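You operate a simulated robot arm through the tools that you are given. There is no shell and no other tool. Be economical: measure what you need, move in short steps, check, and stop when the job is done.

You are at the controls of a simulated two-armed robot. One attempt, no reset.

## Task
Wipe up the spill on the workbench top with the rag and put it back.

The check looks at the end state, three seconds after you hand in, the way a careful person would. Anything else that was tipped, shoved, dropped, spilled or broken makes it a failure.

## Robot
Two 7-joint arms with two-finger parallel grippers on one trunk, on a base that drives. Base frame: it is fixed to the floor where the robot stands at the start and does not move with it; the origin is under the middle of the robot, x ahead of it, y to its left, z up. Lengths are in m, angles in degrees, forces in N, time in s.
The left shoulder is at the start at [0.07, 0.163, 1.22], the right one opposite. Payload 3.43 kg a hand.
The TCP of each hand is the grasp point between the finger pads, 0.034 m short of the fingertips. In the tool frame z runs along the fingers and y along their closing line. The gripper opens to 0.128 m. The fingers are 0.024 m wide and 0.012 m thick; the gripper's body (0.048 by 0.13 m) begins 0.096 m behind the TCP.
Orientation is told as [roll, pitch, yaw] about the base's x, y, z axes, in that order, counted from this pose: with the fingers straight down and closing along the base's y, the tool's x points along the base's -x, its y along +y and its z along -z.

## Interface
- The arms move only by the tool send_rows. It takes "left_targets", "right_targets" or both (then of equal length, played together; a hand with none holds still); each is a list of rows, each an object of numbers (a shift or turn left out is 0, a gripper value left out holds the last): "fingers": the finger opening in m, from 0 to 0.128; "x", "y", "z": the shift along the tool's x, y, z in m; "wx", "wy", "wz": the turn, a rotation vector about the tool's x, y, z in degrees. In form: [{"fingers": .., "x": .., "y": .., "z": .., "wx": .., "wy": .., "wz": ..}, ...]. A call has 1 to 12 rows; each row shifts and turns the commanded pose from where the row before left it, along the tool's axes as they then stand. Rows are played at 5 a second. More than 0.05 m and 8.6 degrees between two rows, or a gripper value outside its range, and nothing of the call is played. A pose out of reach is approached as far as the arm can. The call stops where the force on the tool passes 40 N (or 10 N more than at its start, if that is more) or the arm is blocked; 0.2 s more then pass. The fingers move at their own pace (about 0.153 m/s each) and stop on an object; they squeeze with about 21 N. The grip force told is the motor's: it shows also when the fingers shut on nothing. Time passes only in rows, and 0.2 s behind the last, so rows that do not move let the fingers close. The reply holds the time, the measured pose of the TCP, the force on the tool along the base axes, the opening and the grip force, in the units named above and with some noise, and new pictures: "pictures" is both (left out), scene, wrist or none (wrist: the cameras of the hands that moved).
- Cameras (640 x 400 px; columns grow to the right, rows downward): "scene" is now at [0.1323, -0.0305, 1.4471]; the picture's right is [-0.34, -0.94, 0.00], its down [-0.56, 0.20, -0.81] and it looks along [0.76, -0.28, -0.59] (base axes); focal length 255 px, centre (320, 200). "left" rides on the left gripper at [0.076, 0.011, -0.16] in its tool frame; the picture's right is [-0.15, 0.99, 0.00], its down [-0.88, -0.13, -0.46] and it looks along [-0.45, -0.07, 0.89] (tool axes); focal length 234 px, centre (320, 200). "right" rides on the right gripper at [0.076, -0.011, -0.16] in its tool frame; the picture's right is [0.15, 0.99, 0.00], its down [-0.88, 0.13, -0.46] and it looks along [-0.45, 0.07, 0.89] (tool axes); focal length 234 px, centre (320, 200).
- raise_lower(by): slides the trunk up (or, below 0, down) by that many m; the arms and the scene camera ride with it, the base frame stays. It gives what a move gives, with no picture.
- drive_base(legs): drives the robot by 1 to 6 legs, each [ahead, left, turn to the left] in m, m and degrees, along the robot's own axes; the way and the turn of a leg run together, so that a leg with both is an arc; at most 1.5 m and 180 degrees a leg. The arms and the cameras ride along, it lands a little off, and it stops where it bumps. It gives what a move gives, and a new picture of the scene camera.
- aim_head(pan, tilt): turns the head with the scene camera to pan (to the left, within 86 degrees either way) and tilt (down, from -29 to 69), counted from straight ahead of the robot. It gives what a move gives, and a new picture of the scene camera.
- pixel_to_xyz(camera, pixels): for up to 12 pixels [column, row] of the newest picture of that camera ("zoom" is the newest enlarged one), the place [x, y, z] in the base frame of the surface seen there, good to about 0.003 m. The clock stands still meanwhile.
- inspect(camera, box): a new picture of the part [left, top, right, bottom] of that camera's present view, enlarged. The clock stands still meanwhile.
- close_job(): hands the job in; it is judged then, once.

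Work in short steps. Measure before you move; look again where a grasp or a placing could have gone wrong, and mend it. You have 80 turns and 170 pictures in all, those below and enlarged ones among them. Open the grippers and draw the arms clear of the work before you hand the job in, unless the task says otherwise; then end with one line.

The tools are called after "Call:" as a command line: name --argument value ..., lists and objects as JSON in quotes. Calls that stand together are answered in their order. send_rows: Moves the arms, as the interface text tells. Its arguments: {"type":"object","properties":{"left_targets":{"type":"array","items":{"type":"object","properties":{"fingers":{"type":"number"},"x":{"type":"number"},"y":{"type":"number"},"z":{"type":"number"},"wx":{"type":"number"},"wy":{"type":"number"},"wz":{"type":"number"}}}},"right_targets":{"type":"array","items":{"type":"object","properties":{"fingers":{"type":"number"},"x":{"type":"number"},"y":{"type":"number"},"z":{"type":"number"},"wx":{"type":"number"},"wy":{"type":"number"},"wz":{"type":"number"}}}},"pictures":{"type":"string","enum":["both","scene","wrist","none"]}},"required":[]} The other tools are called the same way: raise_lower (by) slides the trunk up or down; drive_base (legs) drives the base; aim_head (pan, tilt) turns the head that bears the scene camera; pixel_to_xyz (camera, pixels) gives the place of the surface under pixels of a picture; inspect (camera, box) takes an enlarged picture of a part of a camera's view; close_job () hands the job in.

At the start:

```text
time: 0.0
left_ee_pos: [0.5797, 0.1596, 1.1402]
left_orientation: [0.0, -0.1, 0.1]
left_force: [0.2, 0.4, -0.1]
left_width: 0.1277
left_finger_force: 0.1
right_ee_pos: [0.535, -0.4196, 1.138]
right_orientation: [0.2, 0.0, -0.1]
right_force: [0.0, -0.4, 0.0]
right_width: 0.1282
right_finger_force: 0.1
trunk travel left (down, up): [-0.7, 0.24]
robot x, y, heading: [-0.0031, -0.0004, -0.2]
head pan, tilt: [-20.0, 36.3]
```

scene: 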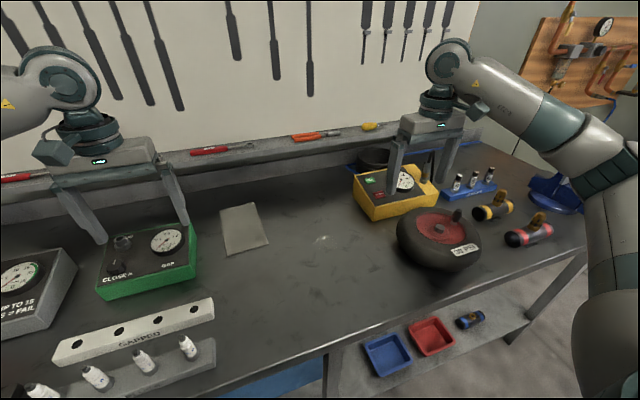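
right: 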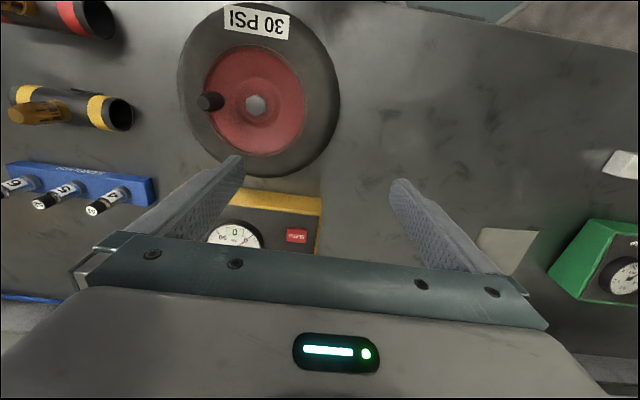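
left: 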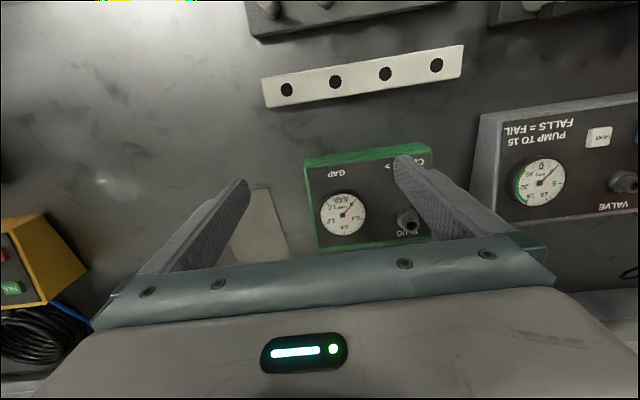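

The rag looks like the grey rectangle near (244,229), and there is a possible spill near (321,239). I'll enlarge both and measure.

Call:
inspect --camera "scene" --box '[200, 180, 400, 305]'

Call:
inspect --camera "left" --box '[0, 100, 320, 300]'

Call:
pixel_to_xyz --camera "scene" --pixels '[[221, 209], [254, 204], [269, 242], [227, 255], [244, 229], [321, 239], [195, 262], [196, 226], [357, 190], [372, 220], [400, 240], [300, 260]]'

```text
3.20 times, centred on (300, 242) of scene
```

zoom: 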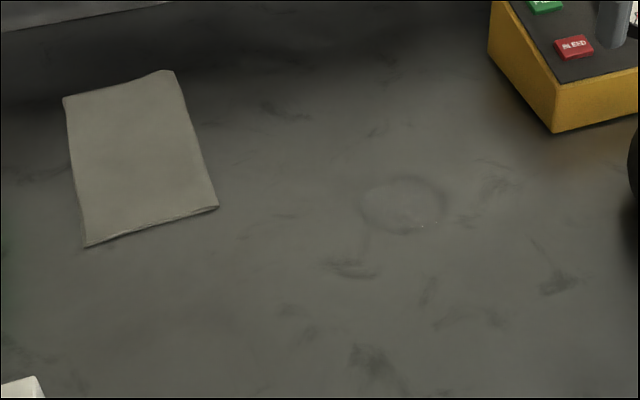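

```text
2.00 times, centred on (160, 200) of left
```

zoom: 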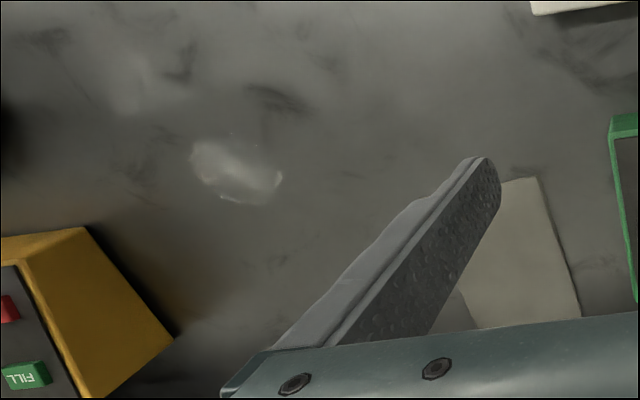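

```text
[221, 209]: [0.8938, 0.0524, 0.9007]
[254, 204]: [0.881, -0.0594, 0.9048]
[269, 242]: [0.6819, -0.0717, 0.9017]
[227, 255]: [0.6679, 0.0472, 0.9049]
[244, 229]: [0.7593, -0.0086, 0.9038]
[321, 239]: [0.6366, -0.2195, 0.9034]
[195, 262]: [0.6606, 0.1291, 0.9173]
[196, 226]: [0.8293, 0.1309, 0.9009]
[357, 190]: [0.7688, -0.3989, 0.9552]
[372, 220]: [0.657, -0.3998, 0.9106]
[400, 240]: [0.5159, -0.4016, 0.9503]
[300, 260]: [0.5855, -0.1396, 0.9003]
```

The bench top measures at about z = 0.900. The rag is flat, about 0.12 × 0.21 m, centred near [0.78, -0.01], and the spill is near [0.637, -0.22]. I'll use the right hand, swing the left one outward, and bring the right over the rag for a closer look.

Call:
send_rows --right_targets '[{"x": -0.0185, "y": 0.041}, {"x": -0.0185, "y": 0.041}, {"x": -0.0185, "y": 0.041}, {"x": -0.0185, "y": 0.041}, {"x": -0.0185, "y": 0.041}, {"x": -0.0185, "y": 0.041}, {"x": -0.0185, "y": 0.041}, {"x": -0.0185, "y": 0.041}, {"x": -0.0185, "y": 0.041}, {"x": -0.0185, "y": 0.041}]' --left_targets '[{"y": 0.02, "x": 0.01}, {"y": 0.02, "x": 0.01}, {"y": 0.02, "x": 0.01}, {"y": 0.02, "x": 0.01}, {"y": 0.02, "x": 0.01}, {"y": 0.02, "x": 0.01}, {"y": 0.02, "x": 0.01}, {"y": 0.02, "x": 0.01}, {"y": 0.02}, {"y": 0.02}]' --pictures "both"

Call:
pixel_to_xyz --camera "scene" --pixels '[[312, 243], [338, 243], [325, 235], [325, 252], [331, 237]]'

```text
time: 2.2
left_ee_pos: [0.4997, 0.3631, 1.1406]
left_orientation: [-0.2, 0.0, -0.1]
left_force: [0.5, 0.5, -0.2]
left_width: 0.1279
left_finger_force: 0.1
right_ee_pos: [0.7197, -0.0067, 1.1405]
right_orientation: [-0.2, 0.1, 0.0]
right_force: [0.2, 0.5, -0.7]
right_width: 0.128
right_finger_force: 0.0
trunk travel left (down, up): [-0.7, 0.24]
robot x, y, heading: [-0.0018, 0.0038, -0.0]
head pan, tilt: [-20.0, 36.3]
```

scene: 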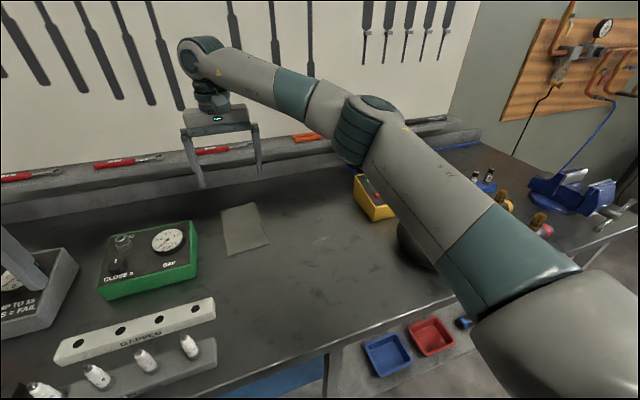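
right: 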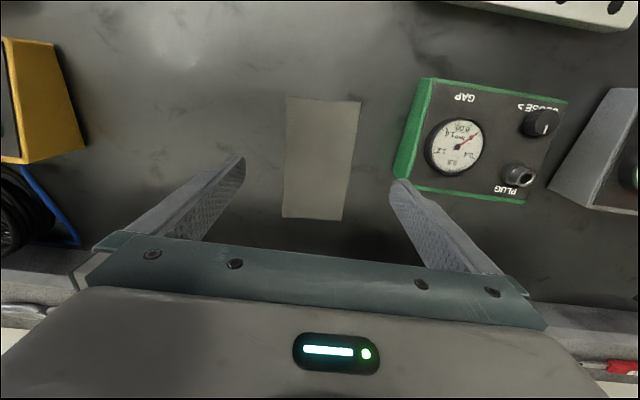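
left: 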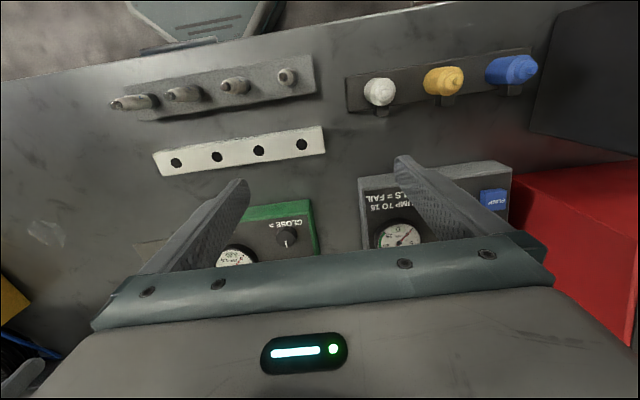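

```text
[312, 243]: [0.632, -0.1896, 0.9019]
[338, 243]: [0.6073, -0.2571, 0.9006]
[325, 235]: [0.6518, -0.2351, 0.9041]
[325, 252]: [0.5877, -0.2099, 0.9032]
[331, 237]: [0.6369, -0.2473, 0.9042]
```

The right camera sees the rag with corners near (287,96), (361,101), (341,220) and (282,217). I'll measure its outline and look at it enlarged.

Call:
pixel_to_xyz --camera "right" --pixels '[[289, 98], [359, 103], [340, 217], [284, 215], [320, 103], [315, 160], [270, 160], [310, 217], [170, 30], [195, 50], [180, 60], [170, 10]]'

Call:
inspect --camera "right" --box '[240, 80, 400, 240]'

Call:
inspect --camera "right" --box '[100, 0, 260, 100]'

```text
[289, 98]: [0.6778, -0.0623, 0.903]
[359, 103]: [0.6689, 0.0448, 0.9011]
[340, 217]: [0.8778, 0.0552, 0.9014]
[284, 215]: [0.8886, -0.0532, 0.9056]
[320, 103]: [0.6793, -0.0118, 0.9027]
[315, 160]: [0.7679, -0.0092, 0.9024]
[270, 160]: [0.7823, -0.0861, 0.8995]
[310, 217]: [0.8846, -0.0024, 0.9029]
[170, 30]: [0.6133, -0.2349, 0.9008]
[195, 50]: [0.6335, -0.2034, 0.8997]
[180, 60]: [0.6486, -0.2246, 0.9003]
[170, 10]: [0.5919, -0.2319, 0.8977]
```

```text
2.50 times, centred on (320, 160) of right
```

zoom: 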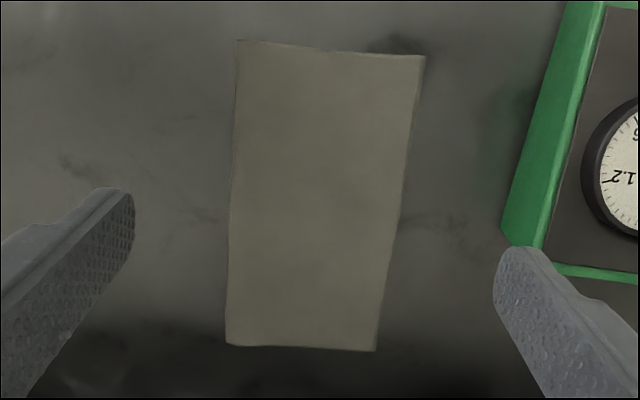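

```text
4.00 times, centred on (180, 50) of right
```

zoom: 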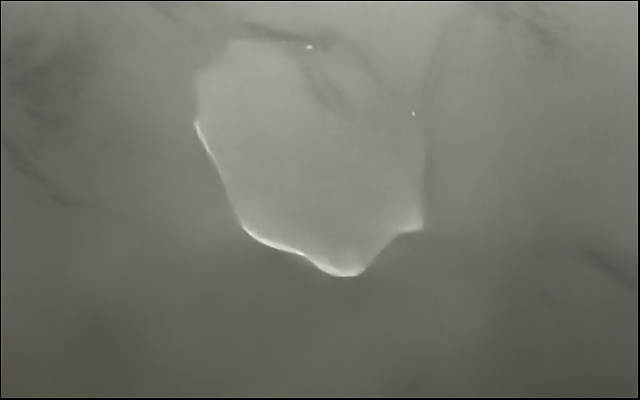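

The rag is about 0.108 × 0.21 m and 3 mm thick, at [0.778, -0.004] with about 2.5° yaw. The spill spans x 0.59–0.655 and y -0.26 to -0.19. I'll part-close the fingers and go down over the middle of the rag to see how it responds to pressing.

Call:
send_rows --right_targets '[{"fingers": 0.06, "x": -0.029, "y": 0.002}, {"x": -0.029, "y": 0.001}, {"z": 0.045}, {"z": 0.045}, {"z": 0.045}, {"z": 0.04}, {"z": 0.012}, {}]' --pictures "wrist"

```text
time: 4.0
left_ee_pos: [0.4995, 0.3593, 1.1421]
left_orientation: [0.0, 0.0, 0.1]
left_force: [-0.6, 0.1, 0.6]
left_width: 0.1281
left_finger_force: 0.1
right_ee_pos: [0.778, -0.0065, 0.9514]
right_orientation: [0.0, 0.0, 0.0]
right_force: [0.1, 0.4, -0.3]
right_width: 0.06
right_finger_force: 0.1
trunk travel left (down, up): [-0.7, 0.24]
robot x, y, heading: [0.002, -0.0007, -0.0]
head pan, tilt: [-20.0, 36.3]
```

right: 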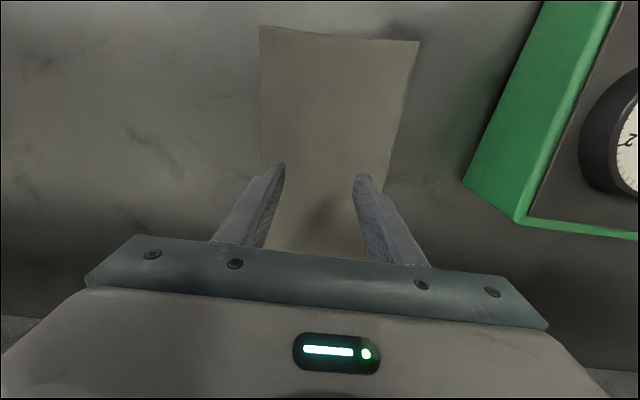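

The tips are about 14 mm above the rag. I'll lower in small steps until a light press shows.

Call:
send_rows --right_targets '[{"z": 0.008}, {"z": 0.004}, {"z": 0.003}, {"z": 0.002}, {}]' --pictures "none"

```text
time: 5.2
left_ee_pos: [0.5001, 0.3605, 1.1417]
left_orientation: [0.0, 0.0, 0.1]
left_force: [-0.4, -0.1, 0.0]
left_width: 0.1279
left_finger_force: 0.1
right_ee_pos: [0.7786, -0.0075, 0.9353]
right_orientation: [0.1, -0.1, 0.0]
right_force: [0.5, -0.2, 7.3]
right_width: 0.0599
right_finger_force: 0.0
trunk travel left (down, up): [-0.7, 0.24]
robot x, y, heading: [0.0019, 0.0004, 0.3]
head pan, tilt: [-20.0, 36.3]
```

Contact is at 7 N. I'll press a little more and make a short test drag toward the robot.

Call:
send_rows --right_targets '[{"z": 0.002}, {"x": 0.01}, {"x": 0.01}, {"x": 0.01}, {}]' --pictures "wrist"

```text
time: 6.4
left_ee_pos: [0.4969, 0.3597, 1.1433]
left_orientation: [0.0, -0.1, 0.2]
left_force: [-0.1, 0.3, -0.3]
left_width: 0.1278
left_finger_force: 0.0
right_ee_pos: [0.7459, -0.0072, 0.9361]
right_orientation: [0.1, -0.2, 0.0]
right_force: [5.1, 0.2, 28.1]
right_width: 0.06
right_finger_force: 0.1
trunk travel left (down, up): [-0.7, 0.24]
robot x, y, heading: [0.0023, -0.0031, -0.1]
head pan, tilt: [-20.0, 36.3]
```

right: 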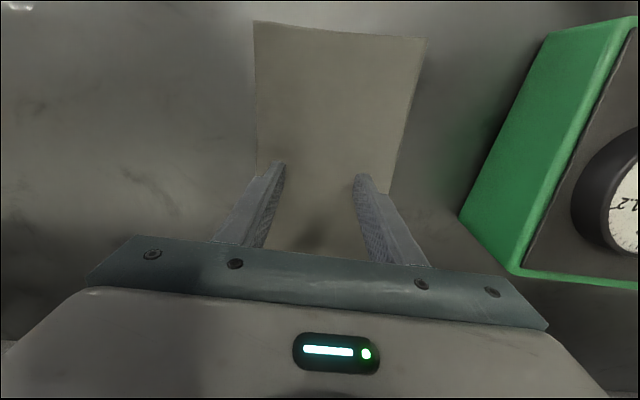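

The rag seems to have moved with the fingers, since it keeps the same place in the picture. I'll check by measuring its near edge.

Call:
pixel_to_xyz --camera "right" --pixels '[[258, 28], [424, 44], [259, 165], [390, 180], [250, 90]]'

```text
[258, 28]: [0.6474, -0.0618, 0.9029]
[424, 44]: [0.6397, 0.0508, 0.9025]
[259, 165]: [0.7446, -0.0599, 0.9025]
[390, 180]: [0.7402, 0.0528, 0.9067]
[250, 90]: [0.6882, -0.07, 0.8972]
```

The rag moved exactly 0.03 m with the hand, so dragging works. I'll slide it toward the spill, watching the force.

Call:
send_rows --right_targets '[{"z": -0.001, "x": 0.01, "y": -0.018}, {"x": 0.0105, "y": -0.018}, {"x": 0.0105, "y": -0.018}, {"x": 0.0105, "y": -0.018}, {"x": 0.0105, "y": -0.018}, {"x": 0.0105, "y": -0.018}, {}]' --pictures "wrist"

```text
time: 8.0
left_ee_pos: [0.4982, 0.3603, 1.142]
left_orientation: [-0.1, -0.2, 0.1]
left_force: [0.2, -0.2, -0.1]
left_width: 0.1283
left_finger_force: 0.1
right_ee_pos: [0.684, -0.1156, 0.9358]
right_orientation: [-0.2, -0.1, 0.1]
right_force: [0.9, 1.2, 24.8]
right_width: 0.0599
right_finger_force: 0.0
trunk travel left (down, up): [-0.7, 0.24]
robot x, y, heading: [0.0019, 0.0002, -0.3]
head pan, tilt: [-20.0, 36.3]
```

right: 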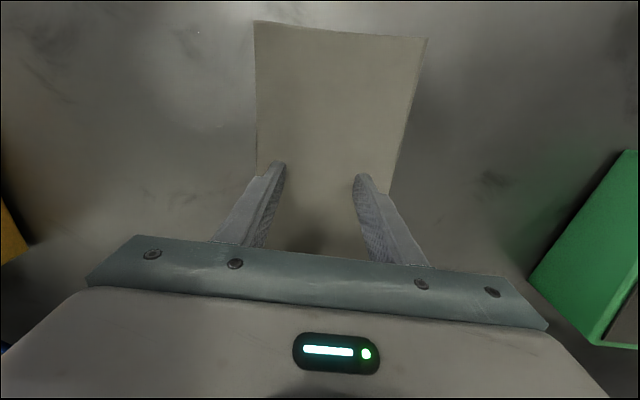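

The rag still follows at 25 N. I'll continue onto the spill, to about [0.622, -0.225].

Call:
send_rows --right_targets '[{"x": 0.0105, "y": -0.018}, {"x": 0.0105, "y": -0.018}, {"x": 0.0105, "y": -0.018}, {"x": 0.0105, "y": -0.018}, {"x": 0.0105, "y": -0.018}, {"x": 0.0105, "y": -0.018}, {}]' --pictures "wrist"

```text
time: 9.6
left_ee_pos: [0.4977, 0.3609, 1.1415]
left_orientation: [0.0, -0.3, 0.1]
left_force: [-0.6, 0.4, 0.1]
left_width: 0.1281
left_finger_force: 0.1
right_ee_pos: [0.6208, -0.2222, 0.9356]
right_orientation: [-0.2, -0.1, 0.1]
right_force: [2.8, 3.3, 27.2]
right_width: 0.0597
right_finger_force: 0.1
trunk travel left (down, up): [-0.7, 0.24]
robot x, y, heading: [-0.0001, -0.0032, -0.1]
head pan, tilt: [-20.0, 36.3]
```

right: 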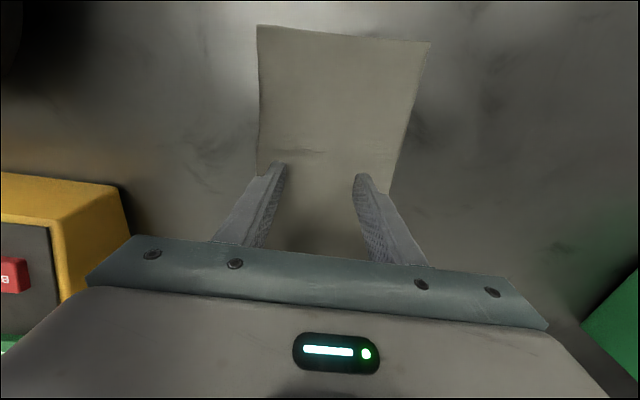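

The rag covers the spill. I'll scrub with strokes of ±0.04 m in x, shifted in y, staying clear of the tyre and the yellow box.

Call:
send_rows --right_targets '[{"x": 0.02}, {"x": 0.02}, {"y": -0.015}, {"y": -0.015}, {"x": -0.02}, {"x": -0.02}, {"x": -0.02}, {"x": -0.02}, {"y": 0.02}, {"y": 0.02}, {"x": 0.02}, {"x": 0.02}]' --pictures "none"

Call:
send_rows --right_targets '[{"x": 0.02}, {"x": 0.02}, {"y": 0.02}, {"y": 0.02}, {"x": -0.02}, {"x": -0.02}, {"x": -0.02}, {"x": -0.02}, {}]' --pictures "both"

```text
time: 12.2
left_ee_pos: [0.4986, 0.3608, 1.1422]
left_orientation: [0.0, 0.0, 0.1]
left_force: [-0.4, -0.3, -0.7]
left_width: 0.128
left_finger_force: 0.0
right_ee_pos: [0.6223, -0.2113, 0.9355]
right_orientation: [0.0, -0.2, 0.0]
right_force: [4.4, 0.0, 22.6]
right_width: 0.0598
right_finger_force: 0.1
trunk travel left (down, up): [-0.7, 0.24]
robot x, y, heading: [-0.0009, -0.0014, 0.4]
head pan, tilt: [-20.0, 36.3]
```

```text
time: 14.2
left_ee_pos: [0.4973, 0.3609, 1.1422]
left_orientation: [0.0, -0.3, 0.1]
left_force: [0.3, -0.4, -0.3]
left_width: 0.1279
left_finger_force: 0.0
right_ee_pos: [0.6609, -0.1719, 0.9355]
right_orientation: [0.1, -0.3, -0.1]
right_force: [-3.6, 1.7, 22.7]
right_width: 0.0597
right_finger_force: 0.0
trunk travel left (down, up): [-0.7, 0.24]
robot x, y, heading: [0.0008, -0.0009, -0.1]
head pan, tilt: [-20.0, 36.3]
```

scene: 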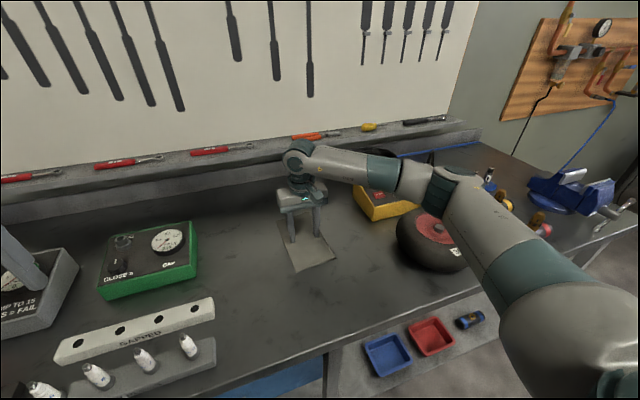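
right: 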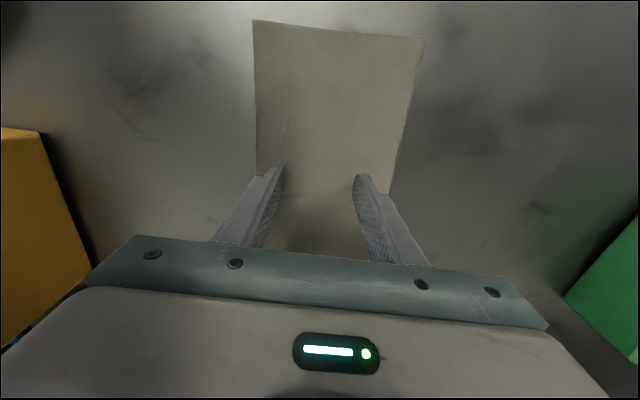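

The rag is intact and nothing has been bumped. I'll slide the rag off the spot toward home and look at the bench.

Call:
send_rows --right_targets '[{"x": -0.0105, "y": 0.018}, {"x": -0.0105, "y": 0.018}, {"x": -0.0105, "y": 0.018}, {"x": -0.0105, "y": 0.018}, {}]' --pictures "wrist"

Call:
inspect --camera "right" --box '[0, 0, 320, 200]'

Call:
inspect --camera "scene" --box '[240, 180, 400, 280]'

```text
time: 15.4
left_ee_pos: [0.4975, 0.3586, 1.1426]
left_orientation: [0.0, -0.1, 0.1]
left_force: [1.0, 0.2, 0.4]
left_width: 0.1279
left_finger_force: 0.1
right_ee_pos: [0.7028, -0.1008, 0.9362]
right_orientation: [0.0, -0.2, 0.0]
right_force: [-1.8, -3.4, 22.3]
right_width: 0.06
right_finger_force: 0.1
trunk travel left (down, up): [-0.7, 0.24]
robot x, y, heading: [-0.0013, 0.0013, 0.3]
head pan, tilt: [-20.0, 36.3]
```

right: 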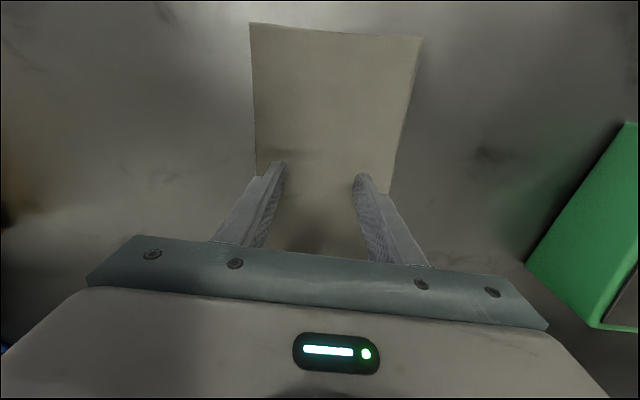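

```text
2.00 times, centred on (160, 100) of right
```

zoom: 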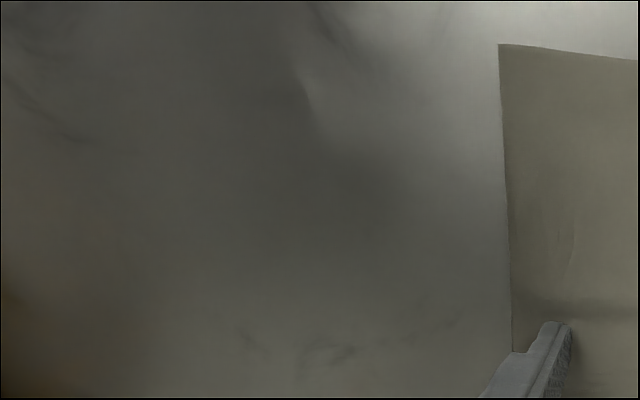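

```text
4.00 times, centred on (320, 230) of scene
```

zoom: 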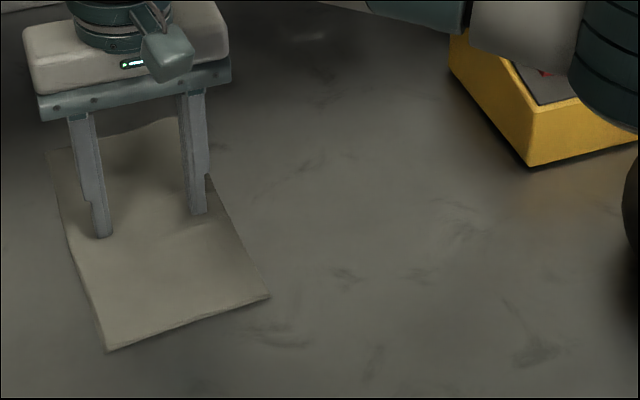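

The ring appears gone in the scene view, but the wrist zoom shows a faint bright line near (305,95). I'll locate it.

Call:
pixel_to_xyz --camera "right" --pixels '[[152, 47], [160, 60], [165, 15]]'

Call:
inspect --camera "left" --box '[0, 160, 160, 260]'

Call:
inspect --camera "scene" --box '[295, 225, 359, 265]'

```text
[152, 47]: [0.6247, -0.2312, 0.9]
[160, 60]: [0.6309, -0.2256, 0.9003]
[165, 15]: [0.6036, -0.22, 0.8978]
```

```text
4.00 times, centred on (80, 210) of left
```

zoom: 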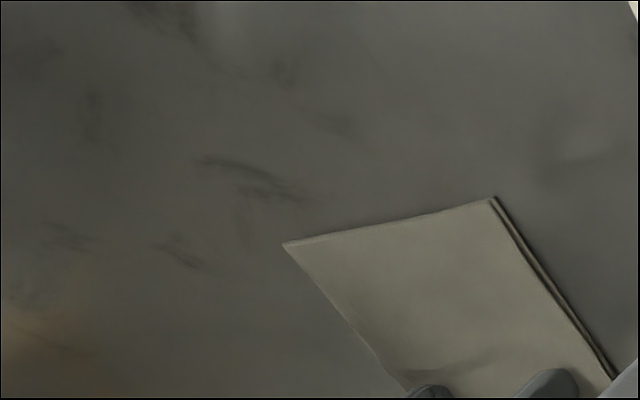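

```text
10.00 times, centred on (327, 245) of scene
```

zoom: 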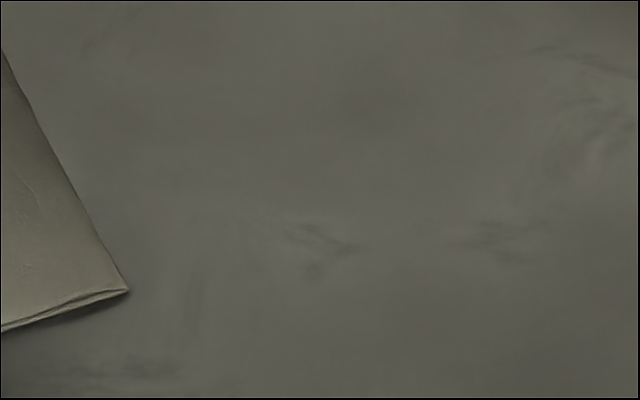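

There is a possible faint trace at [0.625, -0.231]. I'll go back for a second, denser scrub.

Call:
send_rows --right_targets '[{"x": 0.0195, "y": -0.031}, {"x": 0.0195, "y": -0.031}, {"x": 0.0195, "y": -0.031}, {"x": 0.0195, "y": -0.031}, {"y": -0.02}, {"y": -0.02}, {"x": 0.02}, {"y": 0.02}, {"y": 0.02}, {"y": 0.02}, {"y": 0.02}, {"x": -0.02}]' --pictures "none"

Call:
send_rows --right_targets '[{"x": -0.02}, {"y": -0.02}, {"y": -0.02}, {"y": -0.02}, {"y": -0.02}, {"x": 0.03}, {"x": 0.03}, {"y": 0.02}, {"y": 0.02}, {"y": 0.02}, {"y": 0.02}, {"x": -0.02}]' --pictures "none"

Call:
send_rows --right_targets '[{"x": -0.02, "y": 0.02}, {"x": -0.02, "y": 0.03}, {"x": -0.02, "y": 0.03}, {"x": -0.015, "y": 0.01}, {}]' --pictures "both"

```text
time: 18.0
left_ee_pos: [0.496, 0.3615, 1.1418]
left_orientation: [-0.1, -0.2, 0.1]
left_force: [-0.2, 0.3, 0.1]
left_width: 0.128
left_finger_force: 0.0
right_ee_pos: [0.6233, -0.1817, 0.9354]
right_orientation: [0.0, -0.1, 0.2]
right_force: [-8.1, 2.1, 31.8]
right_width: 0.0598
right_finger_force: 0.0
trunk travel left (down, up): [-0.7, 0.24]
robot x, y, heading: [-0.0031, -0.0018, -0.3]
head pan, tilt: [-20.0, 36.3]
```

```text
time: 20.6
left_ee_pos: [0.497, 0.3611, 1.1424]
left_orientation: [0.0, -0.2, 0.0]
left_force: [0.6, 0.6, -0.7]
left_width: 0.128
left_finger_force: 0.1
right_ee_pos: [0.6038, -0.1826, 0.9371]
right_orientation: [-0.1, 0.0, 0.3]
right_force: [-8.8, 2.5, 31.3]
right_width: 0.0601
right_finger_force: 0.1
trunk travel left (down, up): [-0.7, 0.24]
robot x, y, heading: [0.0004, 0.0054, 0.1]
head pan, tilt: [-20.0, 36.3]
```

```text
time: 21.8
left_ee_pos: [0.4976, 0.3597, 1.1439]
left_orientation: [0.0, -0.1, 0.1]
left_force: [0.5, 0.3, -0.4]
left_width: 0.1282
left_finger_force: 0.1
right_ee_pos: [0.6798, -0.0938, 0.936]
right_orientation: [-0.1, -0.3, 0.1]
right_force: [-6.9, -2.4, 23.3]
right_width: 0.06
right_finger_force: 0.1
trunk travel left (down, up): [-0.7, 0.24]
robot x, y, heading: [-0.0001, -0.0005, -0.0]
head pan, tilt: [-20.0, 36.3]
```

scene: 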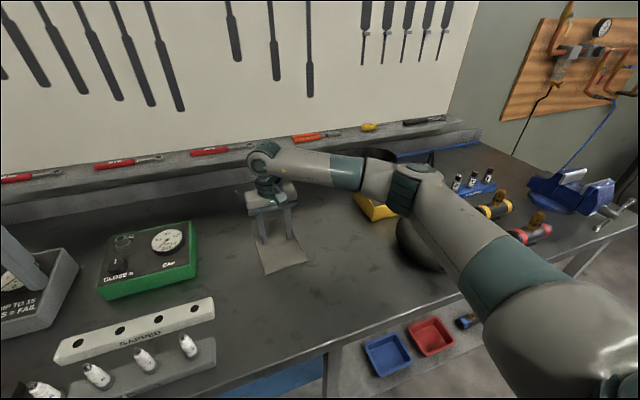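
right: 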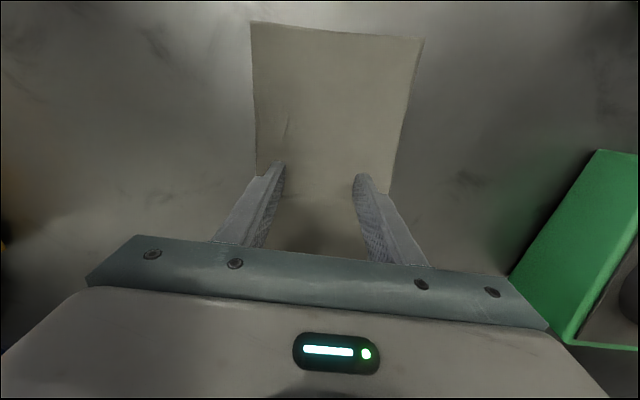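

The spot looks clear. I'll measure the rag's near corners to account for slip before sliding it home.

Call:
pixel_to_xyz --camera "right" --pixels '[[253, 26], [421, 43], [258, 160]]'

Call:
inspect --camera "right" --box '[0, 0, 320, 200]'

```text
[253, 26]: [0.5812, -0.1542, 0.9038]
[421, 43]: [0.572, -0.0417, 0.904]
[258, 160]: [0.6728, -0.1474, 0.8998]
```

```text
2.00 times, centred on (160, 100) of right
```

zoom: 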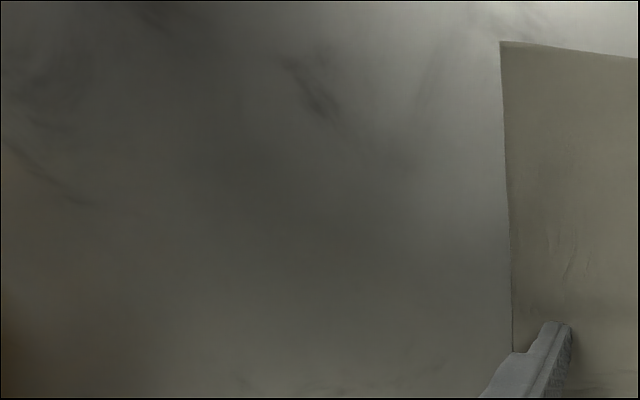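

The bench is clean and the rag needs a shift of about (+0.097, +0.089). I'll slide it home, then lift straight up.

Call:
send_rows --right_targets '[{"x": -0.0162, "y": 0.0148}, {"x": -0.0162, "y": 0.0148}, {"x": -0.0162, "y": 0.0148}, {"x": -0.0162, "y": 0.0148}, {"x": -0.0162, "y": 0.0148}, {"x": -0.016, "y": 0.0148}, {}]' --pictures "none"

Call:
send_rows --right_targets '[{"z": -0.004}, {"z": -0.01}, {"z": -0.03}, {"z": -0.045}, {"z": -0.045}, {"z": -0.045}, {"z": -0.025, "x": 0.029}, {"x": 0.029}, {}]' --pictures "wrist"

```text
time: 23.4
left_ee_pos: [0.4962, 0.3584, 1.1422]
left_orientation: [0.0, -0.2, 0.1]
left_force: [-1.0, 0.5, 0.2]
left_width: 0.128
left_finger_force: 0.1
right_ee_pos: [0.7757, -0.0055, 0.9362]
right_orientation: [0.1, -0.3, 0.1]
right_force: [-2.7, -0.1, 20.0]
right_width: 0.0597
right_finger_force: 0.0
trunk travel left (down, up): [-0.7, 0.24]
robot x, y, heading: [0.0017, -0.0026, 0.1]
head pan, tilt: [-20.0, 36.3]
```

```text
time: 25.4
left_ee_pos: [0.4998, 0.36, 1.1409]
left_orientation: [0.0, 0.0, 0.2]
left_force: [0.3, 0.5, 0.1]
left_width: 0.128
left_finger_force: 0.1
right_ee_pos: [0.7214, -0.004, 1.138]
right_orientation: [0.0, 0.0, -0.1]
right_force: [0.6, 0.4, 0.4]
right_width: 0.0599
right_finger_force: 0.1
trunk travel left (down, up): [-0.7, 0.24]
robot x, y, heading: [-0.0007, 0.0011, 0.1]
head pan, tilt: [-20.0, 36.3]
```

right: 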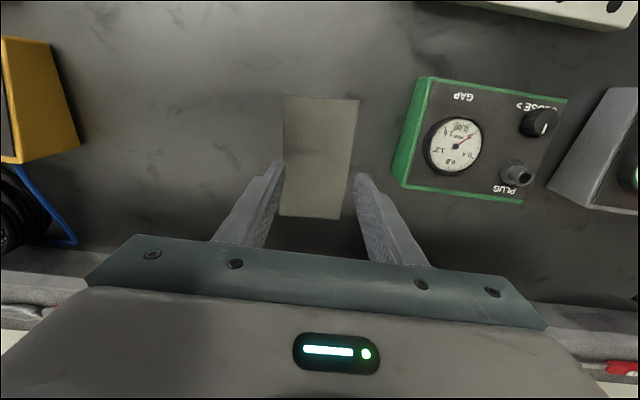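

The rag is back in nearly the same pixels as before, within a few mm, and the spill's highlight at (170,40) is gone. I'll open the hand, draw the arms back to their starting places, and check once more.

Call:
inspect --camera "right" --box '[100, 0, 260, 100]'

Call:
send_rows --right_targets '[{"fingers": 0.128, "x": 0.0185, "y": -0.041}, {"x": 0.0185, "y": -0.041}, {"x": 0.0185, "y": -0.041}, {"x": 0.0185, "y": -0.041}, {"x": 0.0185, "y": -0.041}, {"x": 0.0185, "y": -0.041}, {"x": 0.0185, "y": -0.041}, {"x": 0.0185, "y": -0.041}, {"x": 0.0185, "y": -0.041}, {"x": 0.0185, "y": -0.041}, {}]' --pictures "both"

Call:
inspect --camera "scene" --box '[200, 180, 400, 305]'

```text
4.00 times, centred on (180, 50) of right
```

zoom: 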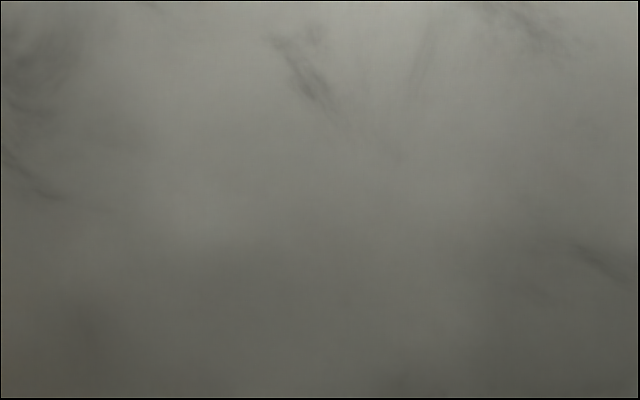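

```text
time: 27.8
left_ee_pos: [0.5003, 0.3616, 1.1416]
left_orientation: [-0.1, 0.0, 0.2]
left_force: [-0.1, 0.0, -0.4]
left_width: 0.128
left_finger_force: 0.0
right_ee_pos: [0.5362, -0.4152, 1.1365]
right_orientation: [0.0, 0.1, 0.1]
right_force: [0.4, -0.8, -0.4]
right_width: 0.1281
right_finger_force: 0.1
trunk travel left (down, up): [-0.7, 0.24]
robot x, y, heading: [0.0001, -0.0003, 0.2]
head pan, tilt: [-20.0, 36.3]
```

scene: 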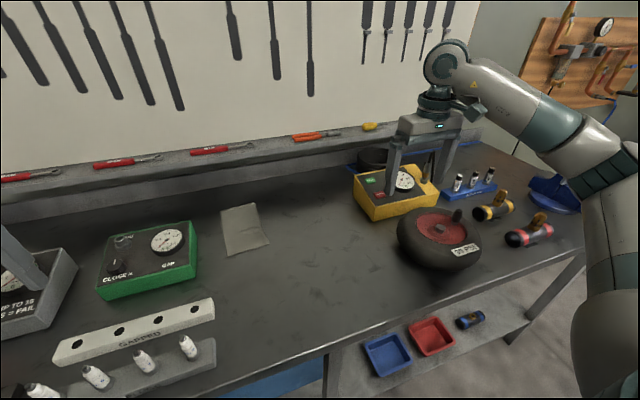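
right: 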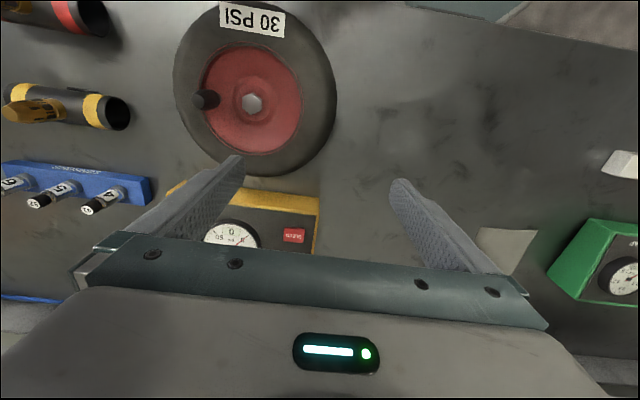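

```text
3.20 times, centred on (300, 242) of scene
```

zoom: 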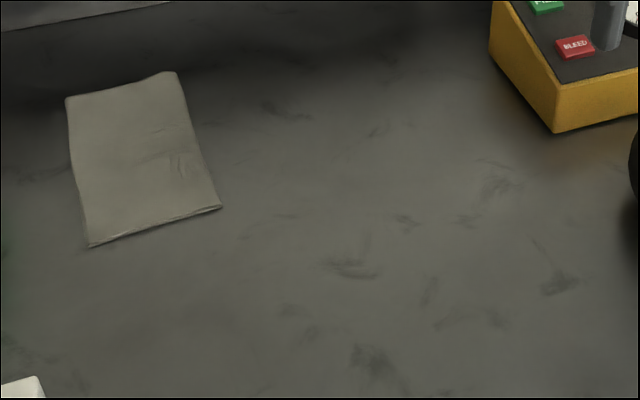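

The spill is gone, the rag lies flat in its original place, and nothing else has moved. Both grippers are open and both arms are clear, so I'm handing in.

Call:
close_job

```text
The job is handed in.
```

I wiped the spill off the bench with the rag and slid the rag back to within a few millimetres of its original place; nothing else on the bench was disturbed.
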